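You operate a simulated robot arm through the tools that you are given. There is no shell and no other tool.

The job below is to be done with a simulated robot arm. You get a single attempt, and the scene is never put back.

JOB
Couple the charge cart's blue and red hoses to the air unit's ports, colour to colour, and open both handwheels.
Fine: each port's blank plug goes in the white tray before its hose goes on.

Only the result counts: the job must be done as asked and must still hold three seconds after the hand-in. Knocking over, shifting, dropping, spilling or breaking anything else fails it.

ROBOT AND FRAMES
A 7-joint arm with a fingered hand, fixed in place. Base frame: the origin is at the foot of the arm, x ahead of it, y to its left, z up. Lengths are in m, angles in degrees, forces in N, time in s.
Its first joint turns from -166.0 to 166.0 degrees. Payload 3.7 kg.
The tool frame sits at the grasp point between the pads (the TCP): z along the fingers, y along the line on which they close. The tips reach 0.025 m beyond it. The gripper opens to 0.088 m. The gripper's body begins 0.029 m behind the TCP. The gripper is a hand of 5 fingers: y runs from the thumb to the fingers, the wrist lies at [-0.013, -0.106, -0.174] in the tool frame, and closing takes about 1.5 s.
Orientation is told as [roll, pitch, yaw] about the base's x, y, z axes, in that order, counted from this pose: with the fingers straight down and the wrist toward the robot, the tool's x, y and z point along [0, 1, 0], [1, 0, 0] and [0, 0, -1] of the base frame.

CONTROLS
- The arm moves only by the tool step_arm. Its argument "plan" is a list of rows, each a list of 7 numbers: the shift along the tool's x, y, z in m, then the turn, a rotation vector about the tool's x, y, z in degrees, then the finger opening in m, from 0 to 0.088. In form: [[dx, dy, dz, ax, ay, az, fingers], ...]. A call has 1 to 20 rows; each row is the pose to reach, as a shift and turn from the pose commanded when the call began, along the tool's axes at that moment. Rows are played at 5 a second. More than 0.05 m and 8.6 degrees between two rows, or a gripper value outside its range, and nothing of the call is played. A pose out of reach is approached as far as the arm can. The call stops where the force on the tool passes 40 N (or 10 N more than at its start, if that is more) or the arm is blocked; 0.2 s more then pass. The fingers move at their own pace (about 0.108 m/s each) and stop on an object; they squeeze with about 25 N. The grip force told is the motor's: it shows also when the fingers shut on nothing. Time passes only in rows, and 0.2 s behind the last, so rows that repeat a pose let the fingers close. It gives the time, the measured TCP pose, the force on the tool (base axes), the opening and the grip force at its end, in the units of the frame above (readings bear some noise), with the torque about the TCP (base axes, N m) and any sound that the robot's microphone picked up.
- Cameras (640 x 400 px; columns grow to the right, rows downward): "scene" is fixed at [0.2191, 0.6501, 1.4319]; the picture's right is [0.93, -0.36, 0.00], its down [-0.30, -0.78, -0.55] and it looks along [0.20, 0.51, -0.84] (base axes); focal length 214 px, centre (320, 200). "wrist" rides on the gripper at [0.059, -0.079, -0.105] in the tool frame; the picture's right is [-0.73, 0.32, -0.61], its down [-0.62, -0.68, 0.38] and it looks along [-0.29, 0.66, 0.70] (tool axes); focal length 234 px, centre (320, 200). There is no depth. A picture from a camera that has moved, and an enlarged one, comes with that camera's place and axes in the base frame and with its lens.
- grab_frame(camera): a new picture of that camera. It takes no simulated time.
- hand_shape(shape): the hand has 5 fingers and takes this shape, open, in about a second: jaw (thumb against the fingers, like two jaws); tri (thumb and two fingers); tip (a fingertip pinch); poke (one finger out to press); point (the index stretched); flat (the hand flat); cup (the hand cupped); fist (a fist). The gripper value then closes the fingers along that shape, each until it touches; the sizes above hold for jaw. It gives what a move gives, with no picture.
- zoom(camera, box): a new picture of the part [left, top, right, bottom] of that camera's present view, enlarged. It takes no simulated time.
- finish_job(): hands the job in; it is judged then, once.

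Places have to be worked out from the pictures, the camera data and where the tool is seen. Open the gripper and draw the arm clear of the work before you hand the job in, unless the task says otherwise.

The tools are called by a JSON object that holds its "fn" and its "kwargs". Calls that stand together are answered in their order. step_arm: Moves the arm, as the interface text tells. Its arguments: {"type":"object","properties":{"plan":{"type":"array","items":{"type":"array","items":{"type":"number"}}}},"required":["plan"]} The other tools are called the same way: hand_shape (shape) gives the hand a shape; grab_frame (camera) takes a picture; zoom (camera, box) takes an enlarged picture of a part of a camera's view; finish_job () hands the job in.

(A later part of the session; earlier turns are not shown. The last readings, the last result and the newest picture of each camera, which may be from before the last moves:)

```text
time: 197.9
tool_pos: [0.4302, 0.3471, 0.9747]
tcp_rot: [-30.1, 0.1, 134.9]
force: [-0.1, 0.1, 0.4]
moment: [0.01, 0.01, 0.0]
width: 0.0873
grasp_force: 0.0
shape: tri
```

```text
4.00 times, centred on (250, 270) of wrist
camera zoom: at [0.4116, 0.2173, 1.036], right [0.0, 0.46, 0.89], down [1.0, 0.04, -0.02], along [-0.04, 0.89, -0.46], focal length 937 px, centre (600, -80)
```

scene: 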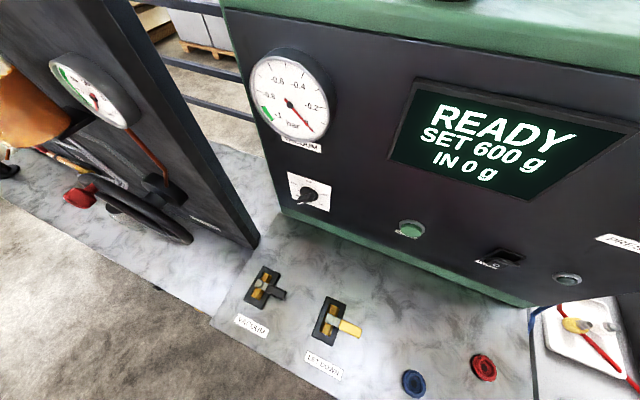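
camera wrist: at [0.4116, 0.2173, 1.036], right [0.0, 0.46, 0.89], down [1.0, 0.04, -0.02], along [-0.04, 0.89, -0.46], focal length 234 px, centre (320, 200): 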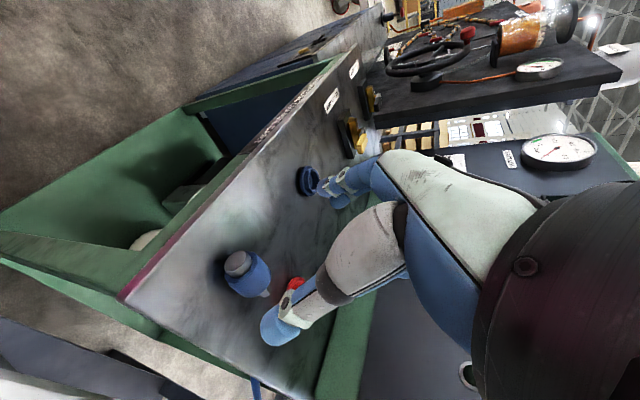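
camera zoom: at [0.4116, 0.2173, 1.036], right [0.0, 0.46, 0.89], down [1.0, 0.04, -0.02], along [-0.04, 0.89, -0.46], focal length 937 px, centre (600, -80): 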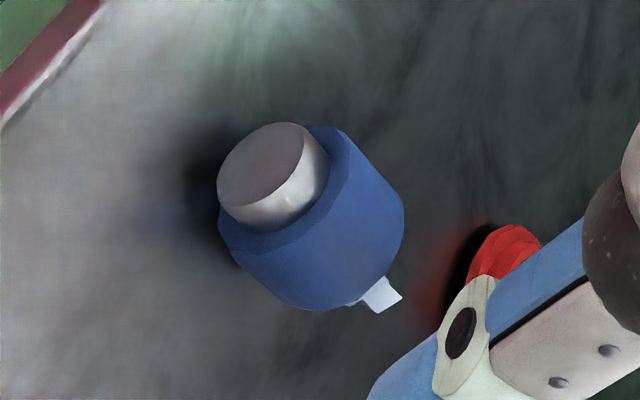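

The coupler lies level on the deck, spigot toward the robot (azimuth ≈225°), body centre ≈(0.478, 0.392). I level the hand, then pitch it 28° the other way over the body for the new grip.

{"fn": "step_arm", "kwargs": {"plan": [[-0.012, 0, -0.021, 0, 7.5, 0, 0.0875], [-0.025, 0, -0.0433, 0, 15, 0, 0.0875], [-0.025, 0, -0.0433, 0, 22.5, 0, 0.0875], [-0.025, 0, -0.0433, 0, 30.1, 0, 0.0875]]}}

{"fn": "step_arm", "kwargs": {"plan": [[-0.03, 0, 0.0, 0, 7, 0, 0.08], [-0.06, -0.001, 0.01, 0, 14, 0, 0.075], [-0.09, -0.001, 0.03, 0, 21, 0, 0.07], [-0.1148, -0.002, 0.055, 0, 28, 0, 0.07], [-0.1148, -0.002, 0.07, 0, 28, 0, 0.07], [-0.1148, -0.002, 0.07, 0, 28, 0, 0.07]]}}

{"fn": "zoom", "kwargs": {"camera": "wrist", "box": [160, 160, 360, 360]}}

{"fn": "zoom", "kwargs": {"camera": "scene", "box": [400, 280, 560, 400]}}

```text
time: 198.9
tool_pos: [0.4295, 0.3473, 1.0225]
tcp_rot: [-0.1, 0.1, 135.1]
force: [-0.8, 0.0, 0.2]
moment: [-0.02, 0.0, 0.01]
width: 0.0868
grasp_force: 0.1
shape: tri
```

```text
time: 200.3
tool_pos: [0.5133, 0.4279, 0.9534]
tcp_rot: [27.9, 0.1, 135.0]
force: [1.0, 0.2, -0.8]
moment: [-0.01, -0.03, 0.01]
width: 0.0702
grasp_force: 0.0
shape: tri
```

```text
2.00 times, centred on (260, 260) of wrist
camera zoom: at [0.5661, 0.3691, 1.0741], right [0.42, 0.88, 0.2], down [0.75, -0.22, -0.63], along [-0.51, 0.41, -0.75], focal length 468 px, centre (440, 80)
```

zoom: 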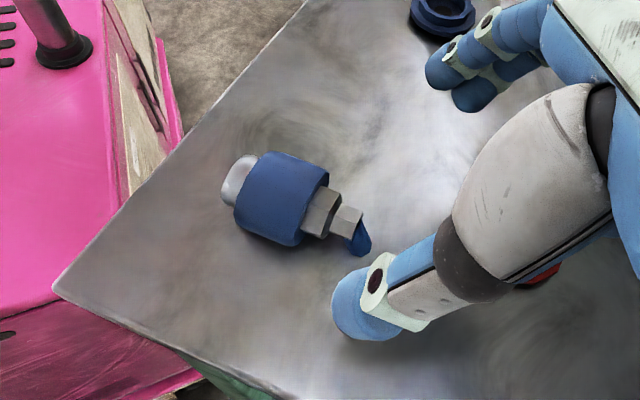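

```text
3.33 times, centred on (480, 340) of scene
camera zoom: at [0.2191, 0.6501, 1.4319], right [0.93, -0.36, 0.0], down [-0.3, -0.78, -0.55], along [0.2, 0.51, -0.84], focal length 715 px, centre (-213, -267)
```

zoom: 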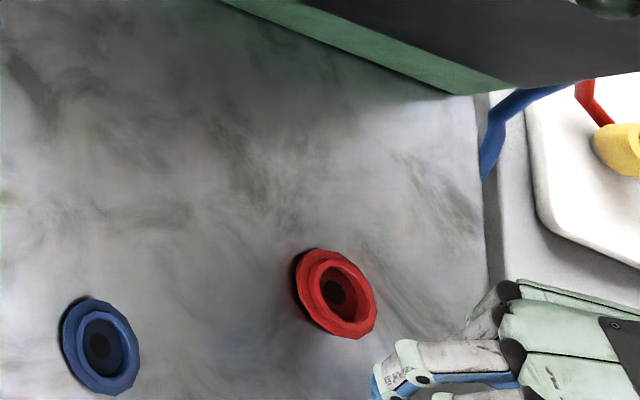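

Now the geometry is clear: the body is 103 mm ahead and 18 mm toward tool +x, with its axis exactly perpendicular to the closing direction. I advance to it and close.

{"fn": "step_arm", "kwargs": {"plan": [[0.0133, 0.0003, 0.0, 0, 0, 0, 0.066], [0.0133, 0.0003, 0.025, 0, 0, 0, 0.064], [0.0133, 0.0003, 0.05, 0, 0, 0, 0.062], [0.0133, 0.0003, 0.07, 0, 0, 0, 0.062], [0.0133, 0.0003, 0.0855, 0, 0, 0, 0.062], [0.0133, 0.0003, 0.0855, 0, 0, 0, 0.062]]}}

{"fn": "zoom", "kwargs": {"camera": "wrist", "box": [220, 160, 380, 320]}}

{"fn": "step_arm", "kwargs": {"plan": [[0, 0, 0, 0, 0, 0, 0.05], [0, 0, 0, 0, 0, 0, 0.035], [0, 0, 0, 0, 0, 0, 0.02], [0, 0, 0, 0, 0, 0, 0.0], [0, 0, 0, 0, 0, 0, 0.0], [0, 0, 0, 0, 0, 0, 0.0]]}}

{"fn": "zoom", "kwargs": {"camera": "wrist", "box": [220, 160, 380, 320]}}

```text
time: 201.7
tool_pos: [0.4754, 0.3905, 0.884]
tcp_rot: [27.7, 0.0, 135.1]
force: [2.6, 3.1, 20.3]
moment: [0.57, 0.55, -0.12]
width: 0.0616
grasp_force: 0.0
shape: tri
```

```text
2.50 times, centred on (300, 240) of wrist
camera zoom: at [0.5283, 0.3327, 1.0049], right [0.42, 0.88, 0.2], down [0.75, -0.22, -0.63], along [-0.51, 0.42, -0.75], focal length 585 px, centre (370, 100)
```

zoom: 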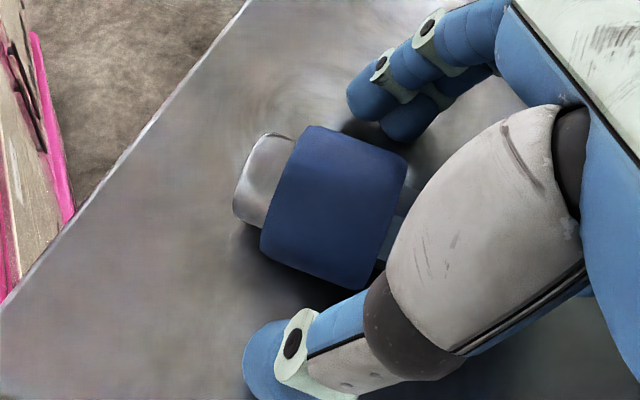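

```text
time: 203.1
tool_pos: [0.4753, 0.3903, 0.8839]
tcp_rot: [27.7, 0.0, 135.0]
force: [3.8, -1.5, 23.7]
moment: [-0.56, -0.36, 0.1]
width: 0.0251
grasp_force: 24.7
shape: tri
```

```text
2.50 times, centred on (300, 240) of wrist
camera zoom: at [0.5285, 0.3323, 1.0044], right [0.42, 0.88, 0.2], down [0.75, -0.22, -0.63], along [-0.51, 0.42, -0.75], focal length 585 px, centre (370, 100)
```

zoom: 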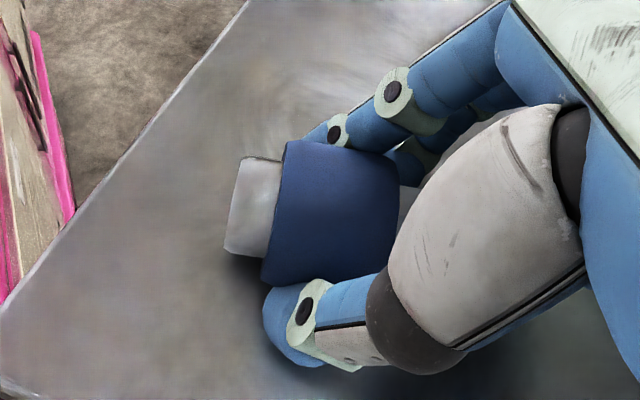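

Gripped, though the coupler twisted about 20° in the hand (axis ≈ (0.82, −0.34, 0.46) in tool axes). I lift it and rotate the hand (computed rotation vector) so that the spigot points straight down.

{"fn": "step_arm", "kwargs": {"plan": [[0.0093, 0, -0.0177, 0, 0, 0, 0.0], [0.0233, 0, -0.0443, 0, 0, 0, 0.0], [0.0419, 0, -0.0797, 0, 0, 0, 0.0], [0.06, 0, -0.114, 0, 0, 0, 0.0]]}}

{"fn": "zoom", "kwargs": {"camera": "wrist", "box": [220, 160, 380, 320]}}

```text
time: 204.1
tool_pos: [0.4775, 0.3928, 1.0117]
tcp_rot: [27.8, 0.0, 135.2]
force: [-0.5, 0.7, -0.5]
moment: [0.04, 0.0, 0.02]
width: 0.0223
grasp_force: 25.1
shape: tri
```

```text
2.50 times, centred on (300, 240) of wrist
camera zoom: at [0.5306, 0.3351, 1.1324], right [0.42, 0.88, 0.2], down [0.75, -0.22, -0.63], along [-0.51, 0.41, -0.75], focal length 585 px, centre (370, 100)
```

zoom: 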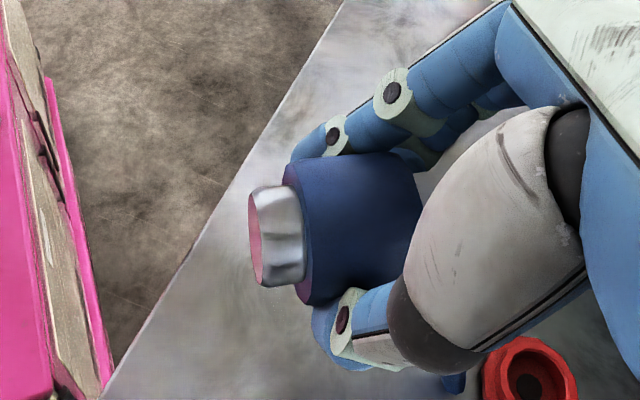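

The coupler twisted further (the middle finger pushes its nut end). A thumb–index pinch would not do that, so I turn the hand 36° (keeping the coupler level) and lay it down again with its spigot toward the robot.

{"fn": "step_arm", "kwargs": {"plan": [[0, 0, 0, -3.3, 0, 6.4, 0.0], [0, 0, 0, -6.7, 0, 12.8, 0.0], [0, 0, 0, -10, 0, 19.1, 0.0], [0, 0, 0, -13.4, 0, 25.5, 0.0], [0, 0, 0, -16.7, 0, 31.9, 0.0]]}}

{"fn": "step_arm", "kwargs": {"plan": [[-0.0186, 0, 0.0354, 0, 0, 0, 0.0], [-0.0372, 0, 0.0708, 0, 0, 0, 0.0], [-0.0511, 0, 0.0974, 0, 0, 0, 0.0], [-0.0558, 0, 0.1062, 0, 0, 0, 0.0]]}}

{"fn": "zoom", "kwargs": {"camera": "wrist", "box": [220, 160, 380, 320]}}

```text
time: 205.3
tool_pos: [0.4774, 0.3919, 1.0111]
tcp_rot: [27.7, 0.2, 98.8]
force: [0.3, 0.4, -1.1]
moment: [0.01, -0.01, -0.03]
width: 0.0223
grasp_force: 25.5
shape: tri
```

```text
time: 206.3
tool_pos: [0.4789, 0.3916, 0.8909]
tcp_rot: [27.8, 0.3, 99.1]
force: [0.5, -0.3, -2.3]
moment: [0.02, -0.01, 0.03]
width: 0.0226
grasp_force: 25.1
shape: tri
```

```text
2.50 times, centred on (300, 240) of wrist
camera zoom: at [0.4864, 0.3122, 1.0118], right [0.86, 0.47, 0.2], down [0.48, -0.62, -0.63], along [-0.17, 0.64, -0.75], focal length 585 px, centre (370, 100)
```

zoom: 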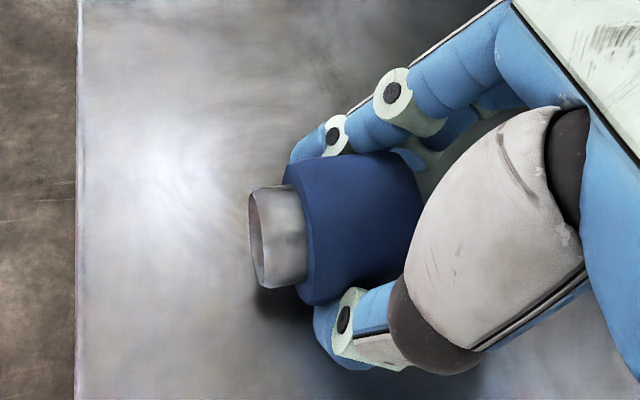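

Now the last millimetres down to the deck, then a gentle release.

{"fn": "step_arm", "kwargs": {"plan": [[-0.0014, 0, 0.0026, 0, 0, 0, 0.0], [-0.0028, 0, 0.0053, 0, 0, 0, 0.0]]}}

{"fn": "step_arm", "kwargs": {"plan": [[0, 0, 0, 0, 0, 0, 0.025], [0, 0, 0, 0, 0, 0, 0.03], [0, 0, 0, 0, 0, 0, 0.036], [0, 0, 0, 0, 0, 0, 0.044], [0, 0, 0, 0, 0, 0, 0.055], [0, 0, 0, 0, 0, 0, 0.066], [0, 0, 0, 0, 0, 0, 0.066]]}}

{"fn": "zoom", "kwargs": {"camera": "wrist", "box": [220, 160, 380, 320]}}

```text
time: 206.9
tool_pos: [0.4785, 0.3924, 0.8872]
tcp_rot: [27.5, 0.1, 99.0]
force: [7.5, -3.1, 30.4]
moment: [-0.76, -0.42, 0.15]
width: 0.0232
grasp_force: 25.3
shape: tri
```

```text
time: 208.5
tool_pos: [0.4769, 0.3913, 0.8857]
tcp_rot: [27.6, 0.3, 99.1]
force: [0.3, -3.5, 10.3]
moment: [0.19, 0.05, 0.0]
width: 0.0616
grasp_force: 0.1
shape: tri
```

```text
2.50 times, centred on (300, 240) of wrist
camera zoom: at [0.4859, 0.3121, 1.0064], right [0.86, 0.46, 0.2], down [0.48, -0.62, -0.63], along [-0.17, 0.64, -0.75], focal length 585 px, centre (370, 100)
```

zoom: 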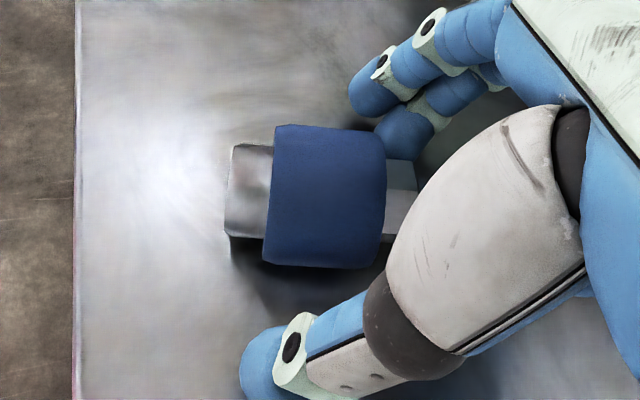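

Laid down. I withdraw, change to the thumb–index pinch and yaw by +21° to square up with the axis.

{"fn": "step_arm", "kwargs": {"plan": [[0, 0, -0.015, 0, 0, 0, 0.07], [0, 0, -0.04, 0, 0, 0, 0.08], [0, 0, -0.07, 0, 0, 0, 0.0875], [0, 0, -0.1, 0, 0, 0, 0.0875], [0, 0, -0.1, 3.3, 0, -6.2, 0.0875], [0, 0, -0.1, 6.5, 0, -12.4, 0.0875], [0, 0, -0.1, 9.8, 0, -18.6, 0.0875]]}}

{"fn": "hand_shape", "kwargs": {"shape": "tip"}}

{"fn": "grab_frame", "kwargs": {"camera": "wrist"}}

{"fn": "zoom", "kwargs": {"camera": "wrist", "box": [180, 180, 340, 340]}}

```text
time: 210.1
tool_pos: [0.5226, 0.3987, 0.975]
tcp_rot: [27.7, 0.2, 120.2]
force: [0.3, -0.3, 0.1]
moment: [0.01, 0.01, 0.0]
width: 0.0874
grasp_force: 0.2
shape: tri
```

```text
time: 211.0
tool_pos: [0.5227, 0.3984, 0.9734]
tcp_rot: [27.8, 0.1, 119.9]
force: [-0.2, 0.5, -0.6]
moment: [0.01, -0.01, 0.02]
width: 0.0877
grasp_force: 0.1
shape: tip
```

```text
taken
camera wrist: at [0.5586, 0.3283, 1.0949], right [0.64, 0.74, 0.2], down [0.66, -0.4, -0.63], along [-0.39, 0.53, -0.75], focal length 234 px, centre (320, 200)
```

wrist: 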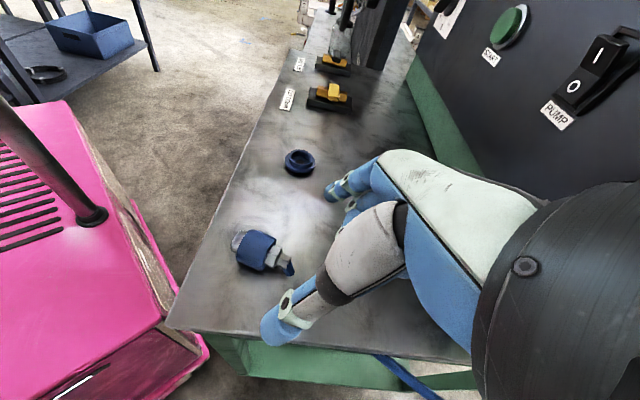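

```text
2.50 times, centred on (260, 260) of wrist
camera zoom: at [0.5586, 0.3283, 1.0949], right [0.64, 0.74, 0.2], down [0.66, -0.4, -0.63], along [-0.39, 0.53, -0.75], focal length 585 px, centre (470, 50)
```

zoom: 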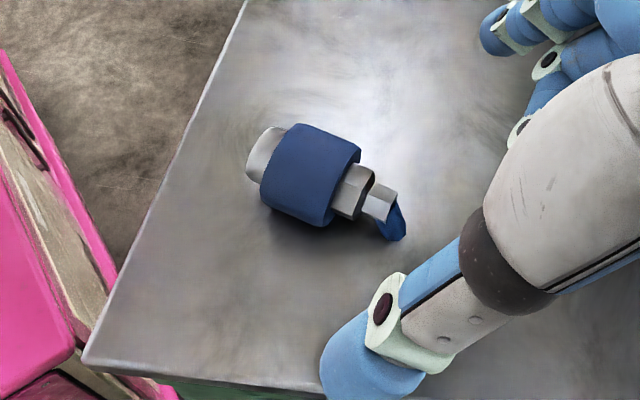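

Aligned to the axis within 3°. I shift 22 mm sideways, advance with the body at the pinch point, and close.

{"fn": "step_arm", "kwargs": {"plan": [[0.001, 0.011, 0.02, 0, 0, 0, 0.075], [0.0023, 0.0223, 0.045, 0, 0, 0, 0.065], [0.0023, 0.0223, 0.07, 0, 0, 0, 0.06], [0.0023, 0.0223, 0.09, 0, 0, 0, 0.06], [0.0023, 0.0223, 0.1035, 0, 0, 0, 0.06], [0.0023, 0.0223, 0.1035, 0, 0, 0, 0.06]]}}

{"fn": "step_arm", "kwargs": {"plan": [[0, 0, 0, 0, 0, 0, 0.045], [0, 0, 0, 0, 0, 0, 0.03], [0, 0, 0, 0, 0, 0, 0.015], [0, 0, 0, 0, 0, 0, 0.0], [0, 0, 0, 0, 0, 0, 0.0], [0, 0, 0, 0, 0, 0, 0.0]]}}

{"fn": "zoom", "kwargs": {"camera": "wrist", "box": [220, 160, 380, 320]}}

```text
time: 212.4
tool_pos: [0.4679, 0.3937, 0.8826]
tcp_rot: [27.7, 0.1, 120.0]
force: [5.7, 3.0, 21.4]
moment: [-0.1, -0.02, 0.07]
width: 0.0594
grasp_force: 0.1
shape: tip
```

```text
time: 213.8
tool_pos: [0.4675, 0.3939, 0.8831]
tcp_rot: [27.7, 0.2, 120.2]
force: [-3.7, 2.6, 9.0]
moment: [0.13, 0.2, 0.02]
width: 0.0302
grasp_force: 25.0
shape: tip
```

```text
2.50 times, centred on (300, 240) of wrist
camera zoom: at [0.5036, 0.323, 1.0036], right [0.64, 0.74, 0.2], down [0.67, -0.4, -0.63], along [-0.39, 0.53, -0.75], focal length 585 px, centre (370, 100)
```

zoom: 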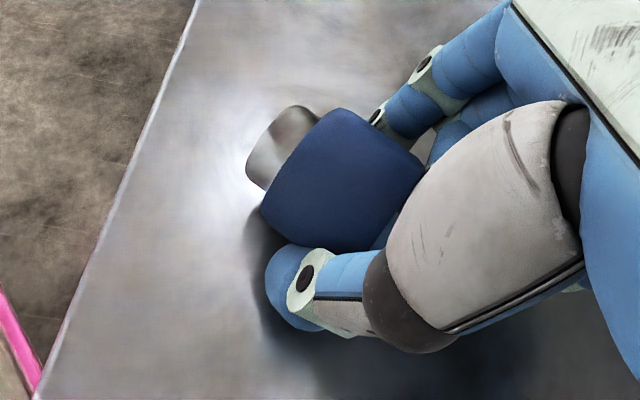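

A clean pinch with no twist. I lift and check.

{"fn": "step_arm", "kwargs": {"plan": [[0.0047, 0, -0.0089, 0, 0, 0, 0.0], [0.014, 0, -0.0266, 0, 0, 0, 0.0], [0.0326, 0, -0.062, 0, 0, 0, 0.0], [0.0512, 0, -0.0974, 0, 0, 0, 0.0], [0.065, 0, -0.124, 0, 0, 0, 0.0]]}}

{"fn": "zoom", "kwargs": {"camera": "wrist", "box": [220, 160, 380, 320]}}

```text
time: 215.0
tool_pos: [0.4677, 0.3931, 1.0245]
tcp_rot: [27.8, 0.2, 120.1]
force: [0.0, 0.7, -1.0]
moment: [0.01, -0.01, -0.02]
width: 0.029
grasp_force: 24.5
shape: tip
```

```text
2.50 times, centred on (300, 240) of wrist
camera zoom: at [0.5038, 0.3229, 1.1457], right [0.64, 0.74, 0.2], down [0.67, -0.4, -0.63], along [-0.39, 0.53, -0.75], focal length 585 px, centre (370, 100)
```

zoom: 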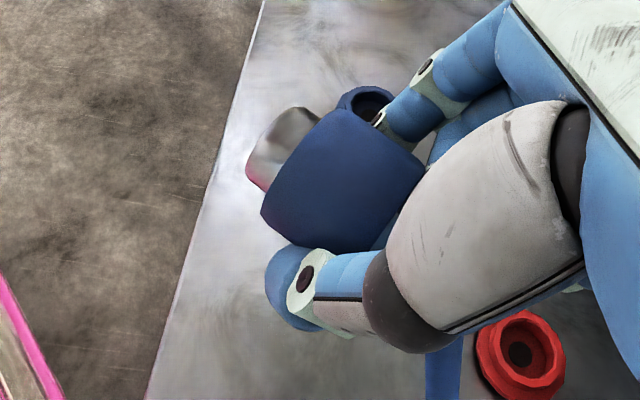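

Held firmly, axis level. Now I rotate the hand −90° about tool y: the spigot goes straight down while the hand ends up pitched forward, 28° below horizontal.

{"fn": "step_arm", "kwargs": {"plan": [[0, 0, 0, 0, -8.2, 0, 0.0], [0, 0, 0, 0, -16.4, 0, 0.0], [0, 0, 0, 0, -24.6, 0, 0.0], [0, 0, 0, 0, -32.8, 0, 0.0], [0, 0, 0, 0, -41, 0, 0.0], [0, 0, 0, 0, -49.2, 0, 0.0], [0, 0, 0, 0, -57.4, 0, 0.0], [0, 0, 0, 0, -65.6, 0, 0.0], [0, 0, 0, 0, -73.8, 0, 0.0], [0, 0, 0, 0, -82, 0, 0.0], [0, 0, 0, 0, -90, 0, 0.0], [0, 0, 0, 0, -90, 0, 0.0]]}}

{"fn": "grab_frame", "kwargs": {"camera": "wrist"}}

{"fn": "zoom", "kwargs": {"camera": "wrist", "box": [220, 160, 380, 320]}}

{"fn": "grab_frame", "kwargs": {"camera": "scene"}}

```text
time: 217.6
tool_pos: [0.4513, 0.3999, 1.0226]
tcp_rot: [-62.2, 0.2, 122.2]
force: [7.6, -3.1, -1.3]
moment: [0.11, 0.27, 0.41]
width: 0.0288
grasp_force: 25.2
shape: tip
out of reach, approached as far as the arm can: row 11
```

```text
taken
camera wrist: at [0.3912, 0.2683, 1.0203], right [-0.34, 0.17, 0.92], down [0.9, -0.24, 0.38], along [0.29, 0.96, -0.07], focal length 234 px, centre (320, 200)
```

wrist: 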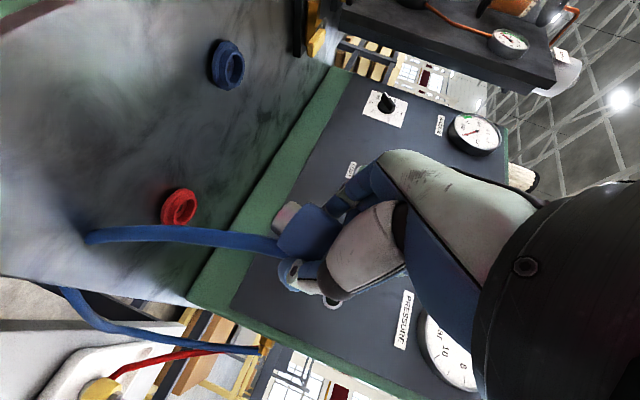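

```text
2.50 times, centred on (300, 240) of wrist
camera zoom: at [0.3912, 0.2683, 1.0203], right [-0.34, 0.17, 0.92], down [0.9, -0.24, 0.38], along [0.29, 0.96, -0.07], focal length 585 px, centre (370, 100)
```

zoom: 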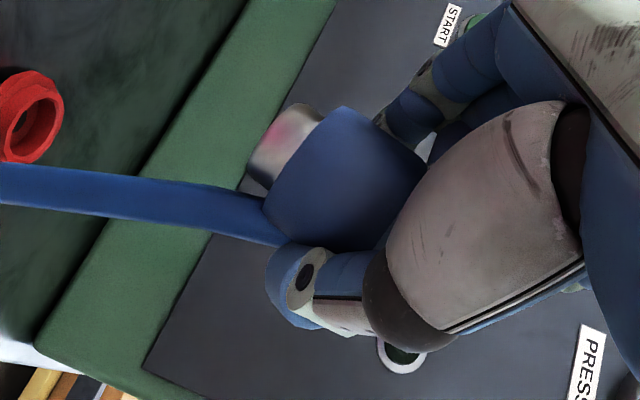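

```text
taken
```

scene: 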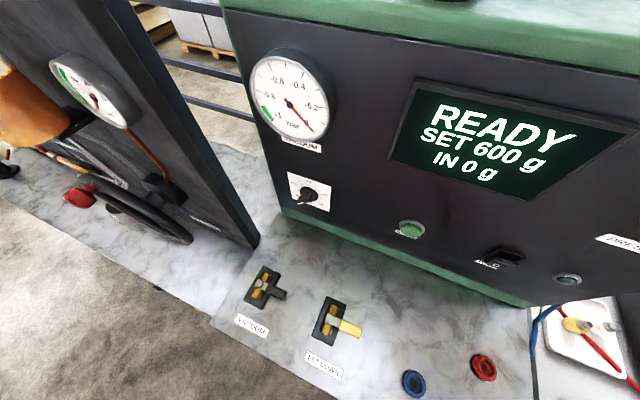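

The spigot now points straight down; the pose was at the edge of reach so close in, and will ease further out. I move toward the blue port at safe height.

{"fn": "step_arm", "kwargs": {"plan": [[-0.0063, -0.0306, 0.0182, 0, 0, 0, 0.0], [-0.0127, -0.0612, 0.0363, 0, 0, 0, 0.0], [-0.019, -0.0918, 0.0545, 0, 0, 0, 0.0], [-0.0254, -0.1225, 0.0727, 0, 0, 0, 0.0], [-0.0317, -0.1531, 0.0909, 0, 0, 0, 0.0], [-0.0381, -0.1837, 0.109, 0, 0, 0, 0.0], [-0.0444, -0.2143, 0.1272, 0, 0, 0, 0.0], [-0.0444, -0.2143, 0.1272, 0, 0, 0, 0.0]]}}

{"fn": "grab_frame", "kwargs": {"camera": "wrist"}}

{"fn": "zoom", "kwargs": {"camera": "wrist", "box": [160, 120, 380, 320]}}

```text
time: 218.7
tool_pos: [0.5094, 0.3766, 1.0299]
tcp_rot: [-62.0, -6.7, 134.7]
force: [-0.3, 0.6, -1.5]
moment: [-0.01, 0.0, -0.01]
width: 0.0283
grasp_force: 25.2
shape: tip
stopped in row 5: the arm was blocked; the commanded pose is now the measured one
```

```text
taken
camera wrist: at [0.4792, 0.2363, 1.0177], right [-0.29, 0.01, 0.96], down [0.96, -0.07, 0.29], along [0.07, 1.0, 0.01], focal length 234 px, centre (320, 200)
```

wrist: 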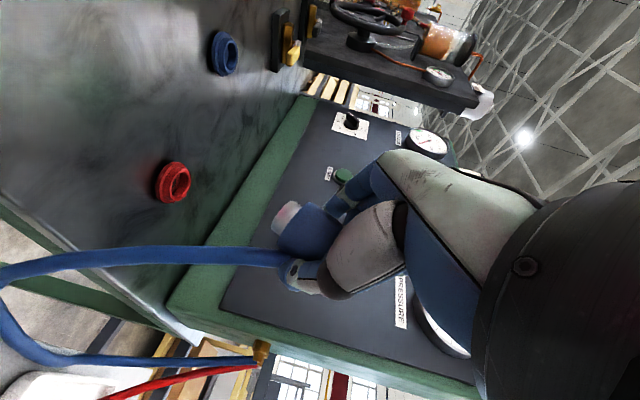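

```text
2.00 times, centred on (270, 220) of wrist
camera zoom: at [0.4792, 0.2363, 1.0177], right [-0.29, 0.01, 0.96], down [0.96, -0.07, 0.29], along [0.07, 1.0, 0.01], focal length 468 px, centre (420, 160)
```

zoom: 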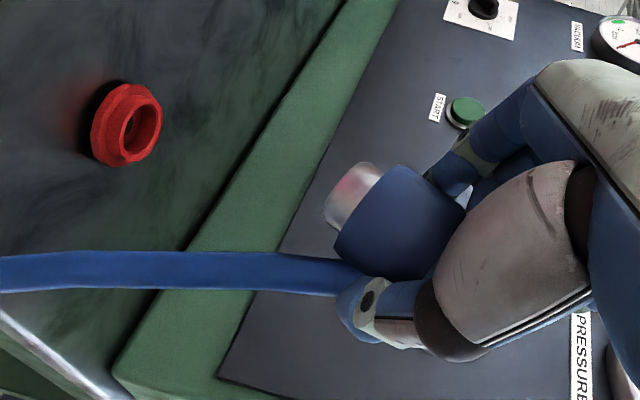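

The arm hit a joint limit close in. I relax the pitch to about −32° for the transfer, move further out to above the blue port, and will pitch again there.

{"fn": "step_arm", "kwargs": {"plan": [[0, 0, 0, 0, 8, 0, 0.0], [0, 0, 0, 0, 16, 0, 0.0], [0, 0, 0, 0, 24, 0, 0.0], [0, 0, 0, 0, 30, 0, 0.0], [-0.0067, -0.0361, 0.0036, 0, 30, 0, 0.0], [-0.0134, -0.0721, 0.0071, 0, 30, 0, 0.0], [-0.02, -0.1082, 0.0107, 0, 30, 0, 0.0], [-0.0267, -0.1442, 0.0142, 0, 30, 0, 0.0], [-0.0334, -0.1803, 0.0178, 0, 30, 0, 0.0], [-0.0334, -0.1803, 0.0178, 0, 30, 0, 0.0]]}}

{"fn": "grab_frame", "kwargs": {"camera": "wrist"}}

```text
time: 220.9
tool_pos: [0.6631, 0.2723, 1.029]
tcp_rot: [-32.0, -6.2, 134.6]
force: [-0.2, 0.3, -1.9]
moment: [-0.01, -0.02, -0.01]
width: 0.028
grasp_force: 25.2
shape: tip
```

```text
taken
camera wrist: at [0.6466, 0.1359, 1.0777], right [0.05, 0.36, 0.93], down [1.0, 0.03, -0.07], along [-0.05, 0.93, -0.36], focal length 234 px, centre (320, 200)
```

wrist: 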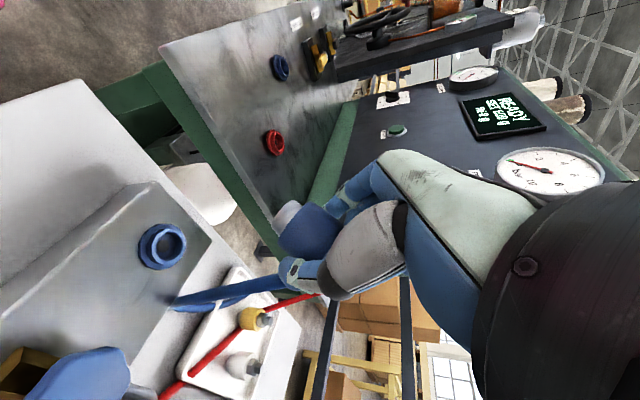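

Reached. Now I pitch back by −29° here (with a small roll correction) so that the spigot points down over the blue port.

{"fn": "step_arm", "kwargs": {"plan": [[0, 0, 0, 0, -7.2, -1.7, 0.0], [0, 0, 0, 0, -14.5, -3.5, 0.0], [0, 0, 0, 0, -21.7, -5.2, 0.0], [0, 0, 0, 0, -29, -7, 0.0], [0, 0, 0, 0, -29, -7, 0.0]]}}

{"fn": "grab_frame", "kwargs": {"camera": "wrist"}}

{"fn": "zoom", "kwargs": {"camera": "wrist", "box": [120, 140, 360, 320]}}

```text
time: 222.1
tool_pos: [0.6605, 0.2705, 1.0293]
tcp_rot: [-54.0, -2.8, 138.4]
force: [-0.7, 0.6, -1.9]
moment: [0.0, 0.0, 0.02]
width: 0.0281
grasp_force: 25.1
shape: tip
out of reach, approached as far as the arm can: row 4, 5
```

```text
taken
camera wrist: at [0.6409, 0.1277, 1.0395], right [-0.25, 0.13, 0.96], down [0.97, 0.04, 0.25], along [-0.01, 0.99, -0.14], focal length 234 px, centre (320, 200)
```

wrist: 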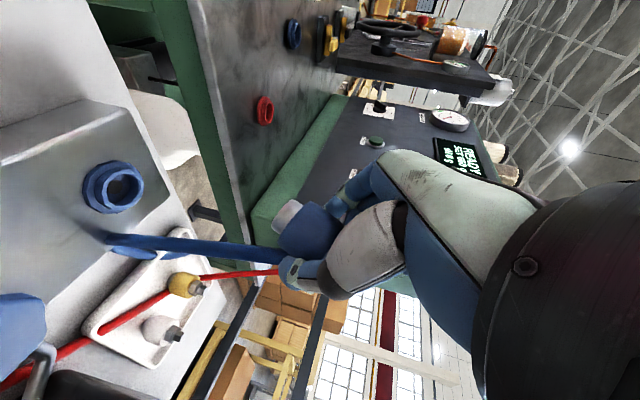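

```text
2.22 times, centred on (240, 230) of wrist
camera zoom: at [0.6409, 0.1277, 1.0395], right [-0.25, 0.13, 0.96], down [0.97, 0.04, 0.25], along [-0.01, 0.99, -0.14], focal length 520 px, centre (498, 133)
```

zoom: 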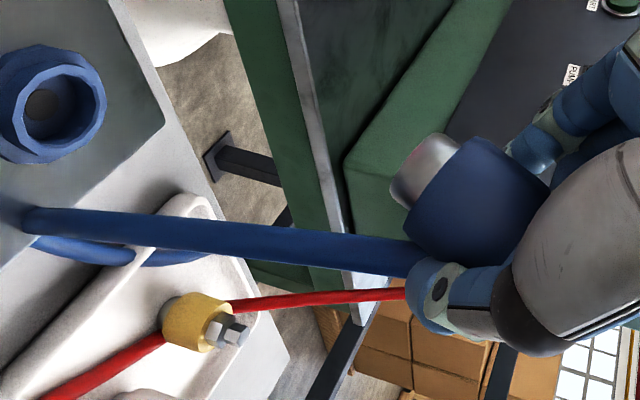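

The wrist limit stops it about 8° short at this height; it may ease lower down. Blue port axis re-estimated at ≈(0.670, 0.294). I descend part-way and check the pose.

{"fn": "step_arm", "kwargs": {"plan": [[0.019, 0, 0.02, 0, 0, 0, 0.0], [0.038, 0, 0.04, 0, 0, 0, 0.0], [0.05, 0, 0.052, 0, 0, 0, 0.0], [0.05, 0, 0.052, 0, 0, 0, 0.0]]}}

{"fn": "grab_frame", "kwargs": {"camera": "wrist"}}

{"fn": "zoom", "kwargs": {"camera": "wrist", "box": [160, 140, 360, 320]}}

```text
time: 223.1
tool_pos: [0.6664, 0.2823, 0.9572]
tcp_rot: [-54.1, -2.8, 138.2]
force: [0.4, -0.3, -1.1]
moment: [0.0, -0.01, -0.02]
width: 0.028
grasp_force: 24.9
shape: tip
```

```text
taken
camera wrist: at [0.6469, 0.1392, 0.9691], right [-0.25, 0.14, 0.96], down [0.97, 0.04, 0.25], along [-0.01, 0.99, -0.14], focal length 234 px, centre (320, 200)
```

wrist: 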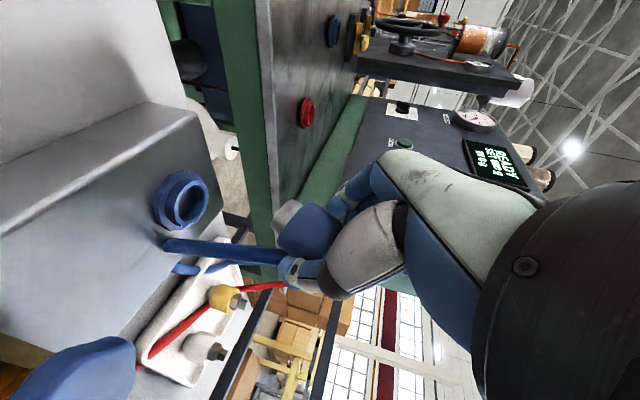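

```text
2.22 times, centred on (260, 230) of wrist
camera zoom: at [0.6469, 0.1392, 0.9691], right [-0.25, 0.14, 0.96], down [0.97, 0.04, 0.25], along [-0.01, 0.99, -0.14], focal length 520 px, centre (453, 133)
```

zoom: 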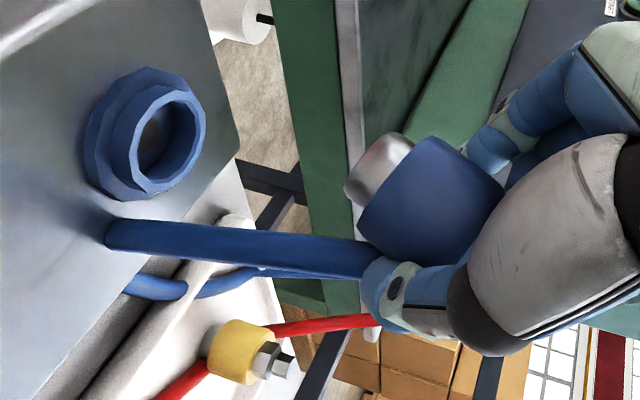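

This side view is ideal: the coupler's axis is vertical in the picture, and it needs about +5 mm in x and +9 mm in y to be over the port. I shift and lower 3 cm.

{"fn": "step_arm", "kwargs": {"plan": [[0.006, 0.0003, 0.0086, 0, 0, 0, 0.0], [0.0123, 0.0005, 0.0172, 0, 0, 0, 0.0], [0.0184, 0.0008, 0.0258, 0, 0, 0, 0.0], [0.0184, 0.0008, 0.0258, 0, 0, 0, 0.0]]}}

{"fn": "zoom", "kwargs": {"camera": "wrist", "box": [180, 140, 360, 300]}}

```text
time: 224.1
tool_pos: [0.6731, 0.2919, 0.9291]
tcp_rot: [-54.0, -2.8, 138.3]
force: [-0.6, 0.1, -0.8]
moment: [0.0, -0.01, 0.0]
width: 0.0279
grasp_force: 25.0
shape: tip
```

```text
2.50 times, centred on (270, 220) of wrist
camera zoom: at [0.6514, 0.1482, 0.9396], right [-0.25, 0.14, 0.96], down [0.97, 0.04, 0.25], along [-0.01, 0.99, -0.14], focal length 585 px, centre (445, 150)
```

zoom: 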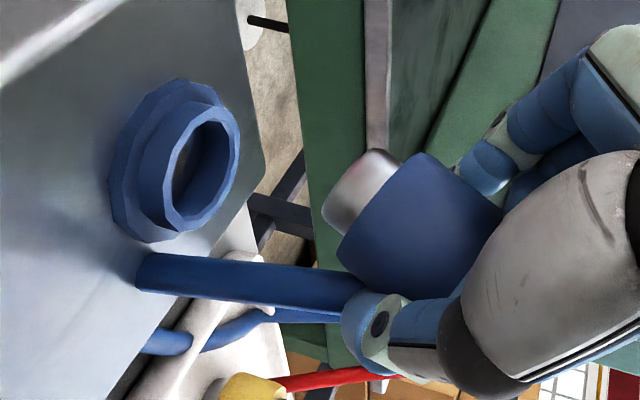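

Aligned within about 1–2 mm in this view. I lower another 2 cm.

{"fn": "step_arm", "kwargs": {"plan": [[0.008, 0, 0.0056, 0, 0, 0, 0.0], [0.0166, 0, 0.0112, 0, 0, 0, 0.0], [0.0166, 0, 0.0112, 0, 0, 0, 0.0]]}}

{"fn": "zoom", "kwargs": {"camera": "wrist", "box": [180, 140, 360, 300]}}

```text
time: 224.9
tool_pos: [0.6698, 0.2908, 0.9086]
tcp_rot: [-53.9, -2.8, 138.3]
force: [0.8, 0.0, -0.7]
moment: [-0.03, 0.04, 0.0]
width: 0.0281
grasp_force: 25.5
shape: tip
```

```text
2.50 times, centred on (270, 220) of wrist
camera zoom: at [0.6503, 0.1482, 0.919], right [-0.25, 0.13, 0.96], down [0.97, 0.04, 0.25], along [-0.01, 0.99, -0.14], focal length 585 px, centre (445, 150)
```

zoom: 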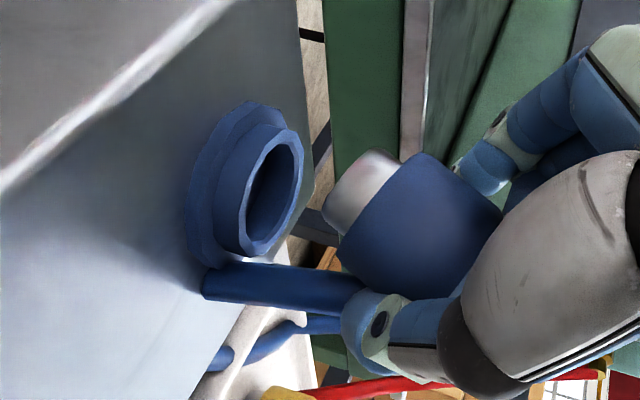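

Spigot and bore are in line with similar depth. Lower 10 mm more.

{"fn": "step_arm", "kwargs": {"plan": [[0.004, -0.0002, 0.003, 0, 0, 0, 0.0], [0.0081, -0.0005, 0.0059, 0, 0, 0, 0.0]]}}

{"fn": "zoom", "kwargs": {"camera": "wrist", "box": [180, 140, 360, 300]}}

```text
time: 225.5
tool_pos: [0.6708, 0.2908, 0.8985]
tcp_rot: [-54.0, -2.7, 138.4]
force: [-0.4, 1.3, -1.7]
moment: [-0.01, 0.01, 0.01]
width: 0.0282
grasp_force: 25.1
shape: tip
```

```text
2.50 times, centred on (270, 220) of wrist
camera zoom: at [0.6503, 0.148, 0.909], right [-0.25, 0.13, 0.96], down [0.97, 0.04, 0.25], along [-0.01, 0.99, -0.14], focal length 585 px, centre (445, 150)
```

zoom: 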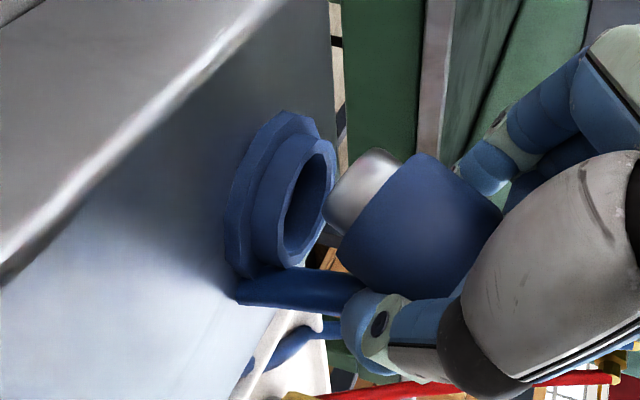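

The coupler appears ≈4–5 mm short in x. I correct that and lower 6 mm.

{"fn": "step_arm", "kwargs": {"plan": [[-0.0017, -0.003, 0.0021, 0, 0, 0, 0.0], [0.0031, -0.0033, 0.0056, 0, 0, 0, 0.0]]}}

{"fn": "zoom", "kwargs": {"camera": "wrist", "box": [200, 140, 360, 280]}}

```text
time: 226.1
tool_pos: [0.675, 0.2919, 0.8923]
tcp_rot: [-54.0, -2.8, 138.3]
force: [0.1, -0.6, -1.9]
moment: [-0.01, 0.03, 0.01]
width: 0.028
grasp_force: 24.6
shape: tip
```

```text
2.86 times, centred on (280, 210) of wrist
camera zoom: at [0.6547, 0.1484, 0.9034], right [-0.25, 0.13, 0.96], down [0.97, 0.04, 0.25], along [-0.01, 0.99, -0.14], focal length 669 px, centre (434, 171)
```

zoom: 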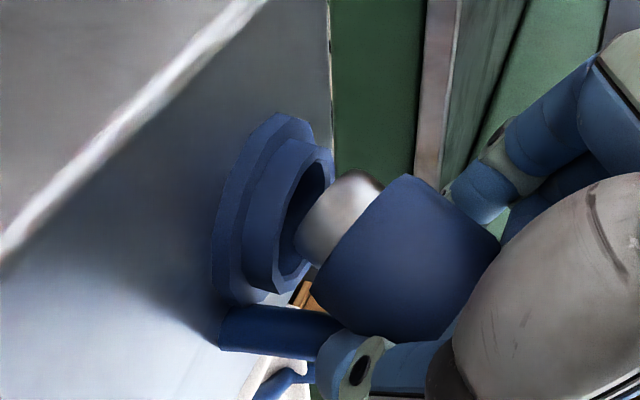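

The spigot tip is now at the bore mouth. I continue down in 3 mm steps, watching forces.

{"fn": "step_arm", "kwargs": {"plan": [[0.0012, 0, 0.0009, 0, 0, 0, 0.0], [0.0024, -0.0001, 0.0018, 0, 0, 0, 0.0], [0.0032, -0.0001, 0.0024, 0, 0, 0, 0.0]]}}

{"fn": "zoom", "kwargs": {"camera": "wrist", "box": [200, 140, 360, 280]}}

```text
time: 226.9
tool_pos: [0.6751, 0.2917, 0.8878]
tcp_rot: [-54.0, -2.8, 138.4]
force: [0.0, 0.6, -1.5]
moment: [0.03, 0.02, 0.01]
width: 0.0282
grasp_force: 24.8
shape: tip
```

```text
2.86 times, centred on (280, 210) of wrist
camera zoom: at [0.6539, 0.1484, 0.8989], right [-0.25, 0.14, 0.96], down [0.97, 0.04, 0.25], along [-0.01, 0.99, -0.14], focal length 669 px, centre (434, 171)
```

zoom: 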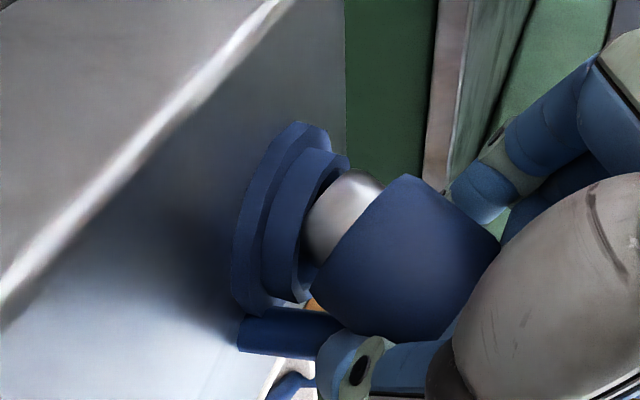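

The spigot is inside the ring, but the coupler leans ≈20° (foot toward −x). I roll the hand −20° about tool z around the spigot to bring it upright.

{"fn": "step_arm", "kwargs": {"plan": [[-0.0009, 0.002, -0.0006, 0, 0, -5, 0.0], [-0.0013, 0.0043, -0.0006, 0, 0, -10, 0.0], [-0.0018, 0.0066, -0.0006, 0, 0, -15, 0.0], [-0.0022, 0.009, -0.0006, 0, 0, -20, 0.0]]}}

{"fn": "zoom", "kwargs": {"camera": "wrist", "box": [200, 140, 360, 280]}}

{"fn": "grab_frame", "kwargs": {"camera": "wrist"}}

```text
time: 227.9
tool_pos: [0.669, 0.296, 0.8912]
tcp_rot: [-52.9, 13.4, 150.3]
force: [0.2, 0.0, -0.9]
moment: [-0.01, -0.02, 0.0]
width: 0.0281
grasp_force: 24.9
shape: tip
```

```text
2.86 times, centred on (280, 210) of wrist
camera zoom: at [0.6728, 0.1565, 0.9263], right [-0.49, 0.22, 0.84], down [0.86, 0.29, 0.42], along [-0.16, 0.93, -0.34], focal length 669 px, centre (434, 171)
```

zoom: 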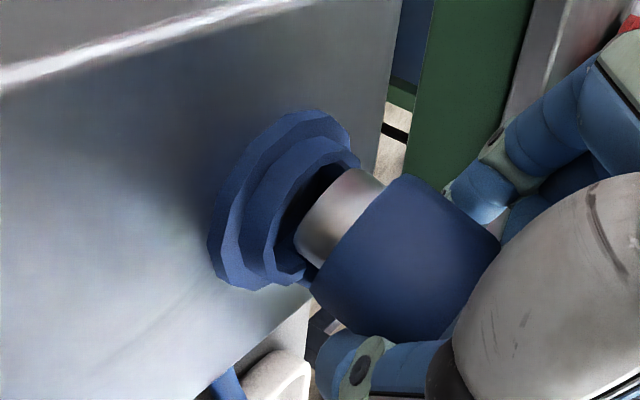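

```text
taken
camera wrist: at [0.6728, 0.1565, 0.9263], right [-0.49, 0.22, 0.84], down [0.86, 0.29, 0.42], along [-0.16, 0.93, -0.34], focal length 234 px, centre (320, 200)
```

wrist: 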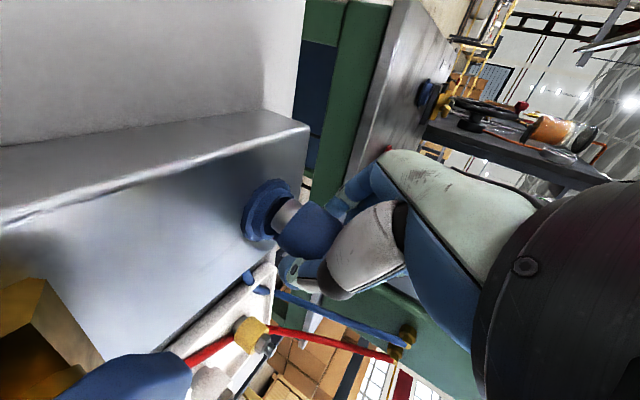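

Better: the remaining ~15° lean is in the pinch's free pivot direction. I lower until the spigot meets the socket.

{"fn": "step_arm", "kwargs": {"plan": [[0.0016, 0.0005, 0.0012, 0, 0, 0, 0.0], [0.0031, 0.0009, 0.0023, 0, 0, 0, 0.0], [0.0047, 0.0014, 0.0035, 0, 0, 0, 0.0]]}}

{"fn": "zoom", "kwargs": {"camera": "wrist", "box": [200, 140, 360, 280]}}

```text
time: 228.7
tool_pos: [0.6693, 0.2972, 0.8849]
tcp_rot: [-53.0, 13.3, 150.2]
force: [0.4, 1.4, 7.0]
moment: [0.0, 0.08, 0.0]
width: 0.0281
grasp_force: 25.0
shape: tip
```

```text
2.86 times, centred on (280, 210) of wrist
camera zoom: at [0.672, 0.1571, 0.9203], right [-0.49, 0.22, 0.85], down [0.86, 0.29, 0.42], along [-0.15, 0.93, -0.33], focal length 669 px, centre (434, 171)
```

zoom: 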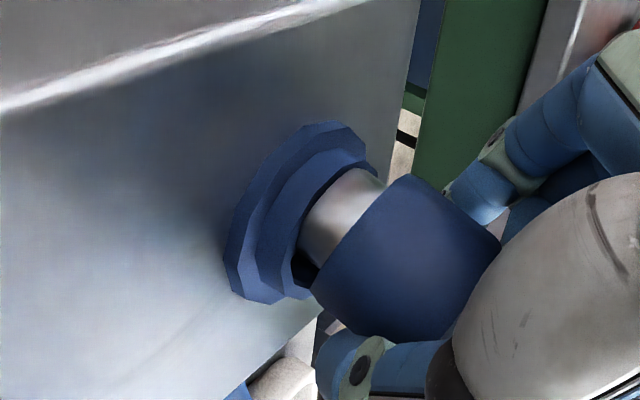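

Light contact (7 N) with the spigot against one wall. I now draw the hand back 7 mm (toward the robot) so that the coupler pivots upright against the socket wall.

{"fn": "step_arm", "kwargs": {"plan": [[0.0012, 0.0001, -0.0025, 0, 0, 0, 0.0], [0.0025, 0.0006, -0.0043, 0, 0, 0, 0.0], [0.0039, 0.0012, -0.0057, 0, 0, 0, 0.0]]}}

{"fn": "zoom", "kwargs": {"camera": "wrist", "box": [200, 140, 360, 280]}}

```text
time: 229.5
tool_pos: [0.6642, 0.2933, 0.8864]
tcp_rot: [-53.1, 13.4, 150.2]
force: [8.5, 9.4, 20.1]
moment: [0.29, -0.07, -0.1]
width: 0.0276
grasp_force: 24.9
shape: tip
```

```text
2.86 times, centred on (280, 210) of wrist
camera zoom: at [0.6679, 0.1527, 0.921], right [-0.49, 0.22, 0.85], down [0.86, 0.29, 0.42], along [-0.15, 0.93, -0.33], focal length 669 px, centre (434, 171)
```

zoom: 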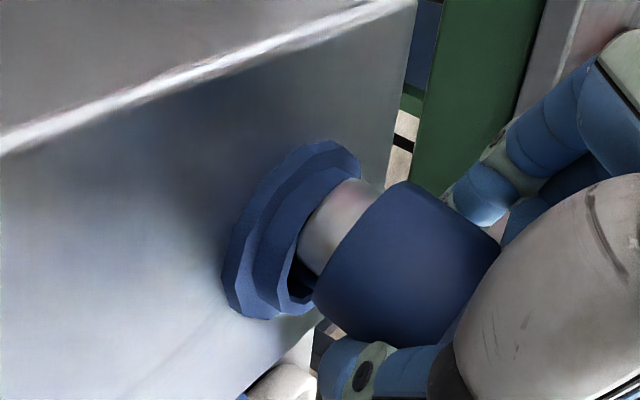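

It resists because the spigot is at the −x side of the bore. I unload, shift +4 mm in x, and try pitching the hand a further 8°.

{"fn": "step_arm", "kwargs": {"plan": [[-0.0023, -0.0007, -0.0018, 0, 0, 0, 0.0], [-0.0029, -0.0036, 0.0006, 0, 0, 0, 0.0], [-0.0029, -0.0036, 0.0006, 0, -4, 0, 0.0], [-0.0029, -0.0036, 0.0006, 0, -8, 0, 0.0]]}}

{"fn": "zoom", "kwargs": {"camera": "wrist", "box": [200, 140, 360, 280]}}

```text
time: 230.5
tool_pos: [0.6674, 0.292, 0.8865]
tcp_rot: [-60.9, 13.4, 150.4]
force: [-1.8, -0.4, 2.5]
moment: [0.0, 0.05, -0.02]
width: 0.0278
grasp_force: 24.9
shape: tip
```

```text
2.86 times, centred on (280, 210) of wrist
camera zoom: at [0.674, 0.1489, 0.9058], right [-0.55, 0.11, 0.83], down [0.82, 0.27, 0.51], along [-0.17, 0.96, -0.23], focal length 669 px, centre (434, 171)
```

zoom: 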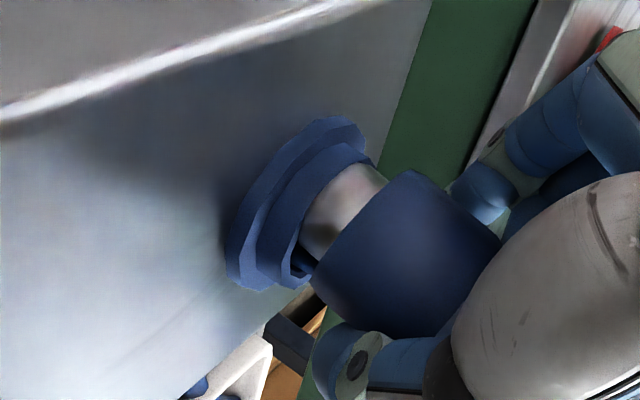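

Reachable here, with light contact. A bit more roll (−10°) is needed to finish uprighting; I apply it around the spigot and lower 2 mm.

{"fn": "step_arm", "kwargs": {"plan": [[-0.0006, 0.0022, 0, 0, 0, -5, 0.0], [-0.0012, 0.0044, 0, 0, 0, -10, 0.0], [0.0005, 0.0049, 0.0009, 0, 0, -10, 0.0]]}}

{"fn": "zoom", "kwargs": {"camera": "wrist", "box": [200, 140, 360, 280]}}

```text
time: 231.3
tool_pos: [0.6656, 0.295, 0.8869]
tcp_rot: [-59.5, 22.2, 155.5]
force: [-0.7, 2.1, 15.6]
moment: [-0.01, 0.08, -0.03]
width: 0.0277
grasp_force: 25.0
shape: tip
```

```text
2.86 times, centred on (280, 210) of wrist
camera zoom: at [0.6796, 0.1551, 0.9201], right [-0.66, 0.13, 0.74], down [0.73, 0.38, 0.57], along [-0.21, 0.92, -0.34], focal length 669 px, centre (434, 171)
```

zoom: 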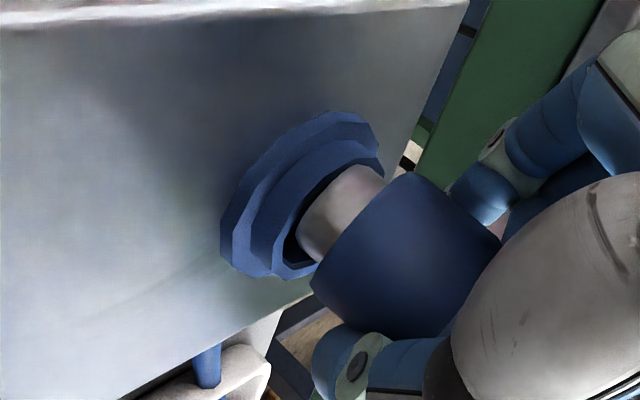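

The tilt is now right (within 2°), but it stops at 15 N with the contact on the −x side. I lift 2 mm, shift +3 mm in x, and lower again.

{"fn": "step_arm", "kwargs": {"plan": [[-0.0016, -0.0008, -0.0009, 0, 0, 0, 0.0], [-0.0013, -0.0033, 0.0007, 0, 0, 0, 0.0], [0.0003, -0.0025, 0.0017, 0, 0, 0, 0.0], [0.0019, -0.0018, 0.0026, 0, 0, 0, 0.0]]}}

{"fn": "zoom", "kwargs": {"camera": "wrist", "box": [200, 140, 360, 280]}}

```text
time: 232.3
tool_pos: [0.6671, 0.2951, 0.8865]
tcp_rot: [-59.4, 22.1, 155.5]
force: [-5.0, 6.3, 22.8]
moment: [0.02, -0.18, 0.02]
width: 0.0275
grasp_force: 24.5
shape: tip
```

```text
2.86 times, centred on (280, 210) of wrist
camera zoom: at [0.6818, 0.1559, 0.9174], right [-0.66, 0.13, 0.74], down [0.73, 0.38, 0.57], along [-0.21, 0.92, -0.34], focal length 669 px, centre (434, 171)
```

zoom: 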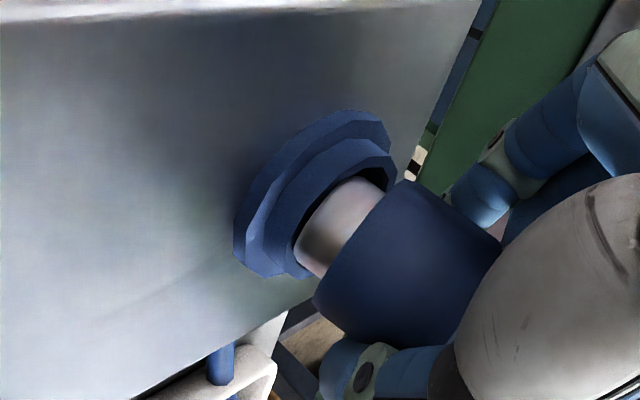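

Now the dark gap is on the opposite side and the side forces point −x/+y. I lift 2 mm, go back −1.5 mm in x and +3 mm in y, and lower again.

{"fn": "step_arm", "kwargs": {"plan": [[-0.0016, -0.0008, -0.0009, 0, 0, 0, 0.0], [-0.0035, 0.0016, 0.0004, 0, 0, 0, 0.0], [-0.0019, 0.0024, 0.0013, 0, 0, 0, 0.0], [-0.0003, 0.0031, 0.0022, 0, 0, 0, 0.0]]}}

{"fn": "zoom", "kwargs": {"camera": "wrist", "box": [200, 140, 360, 280]}}

```text
time: 233.3
tool_pos: [0.6652, 0.2982, 0.8821]
tcp_rot: [-59.5, 22.1, 155.6]
force: [-9.3, 6.5, 27.4]
moment: [-0.09, -0.27, -0.02]
width: 0.0272
grasp_force: 24.9
shape: tip
```

```text
2.86 times, centred on (280, 210) of wrist
camera zoom: at [0.6803, 0.1583, 0.9152], right [-0.66, 0.13, 0.74], down [0.73, 0.38, 0.57], along [-0.21, 0.92, -0.34], focal length 669 px, centre (434, 171)
```

zoom: 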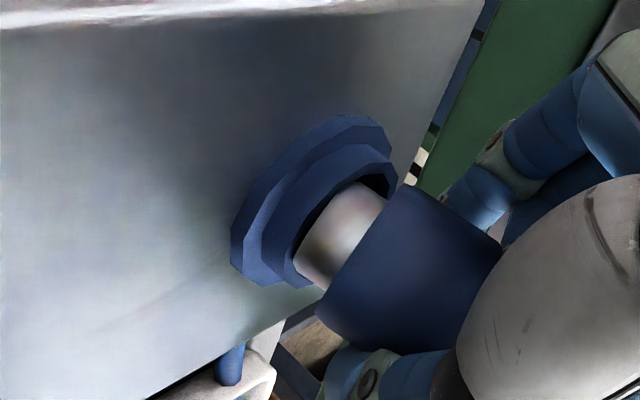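

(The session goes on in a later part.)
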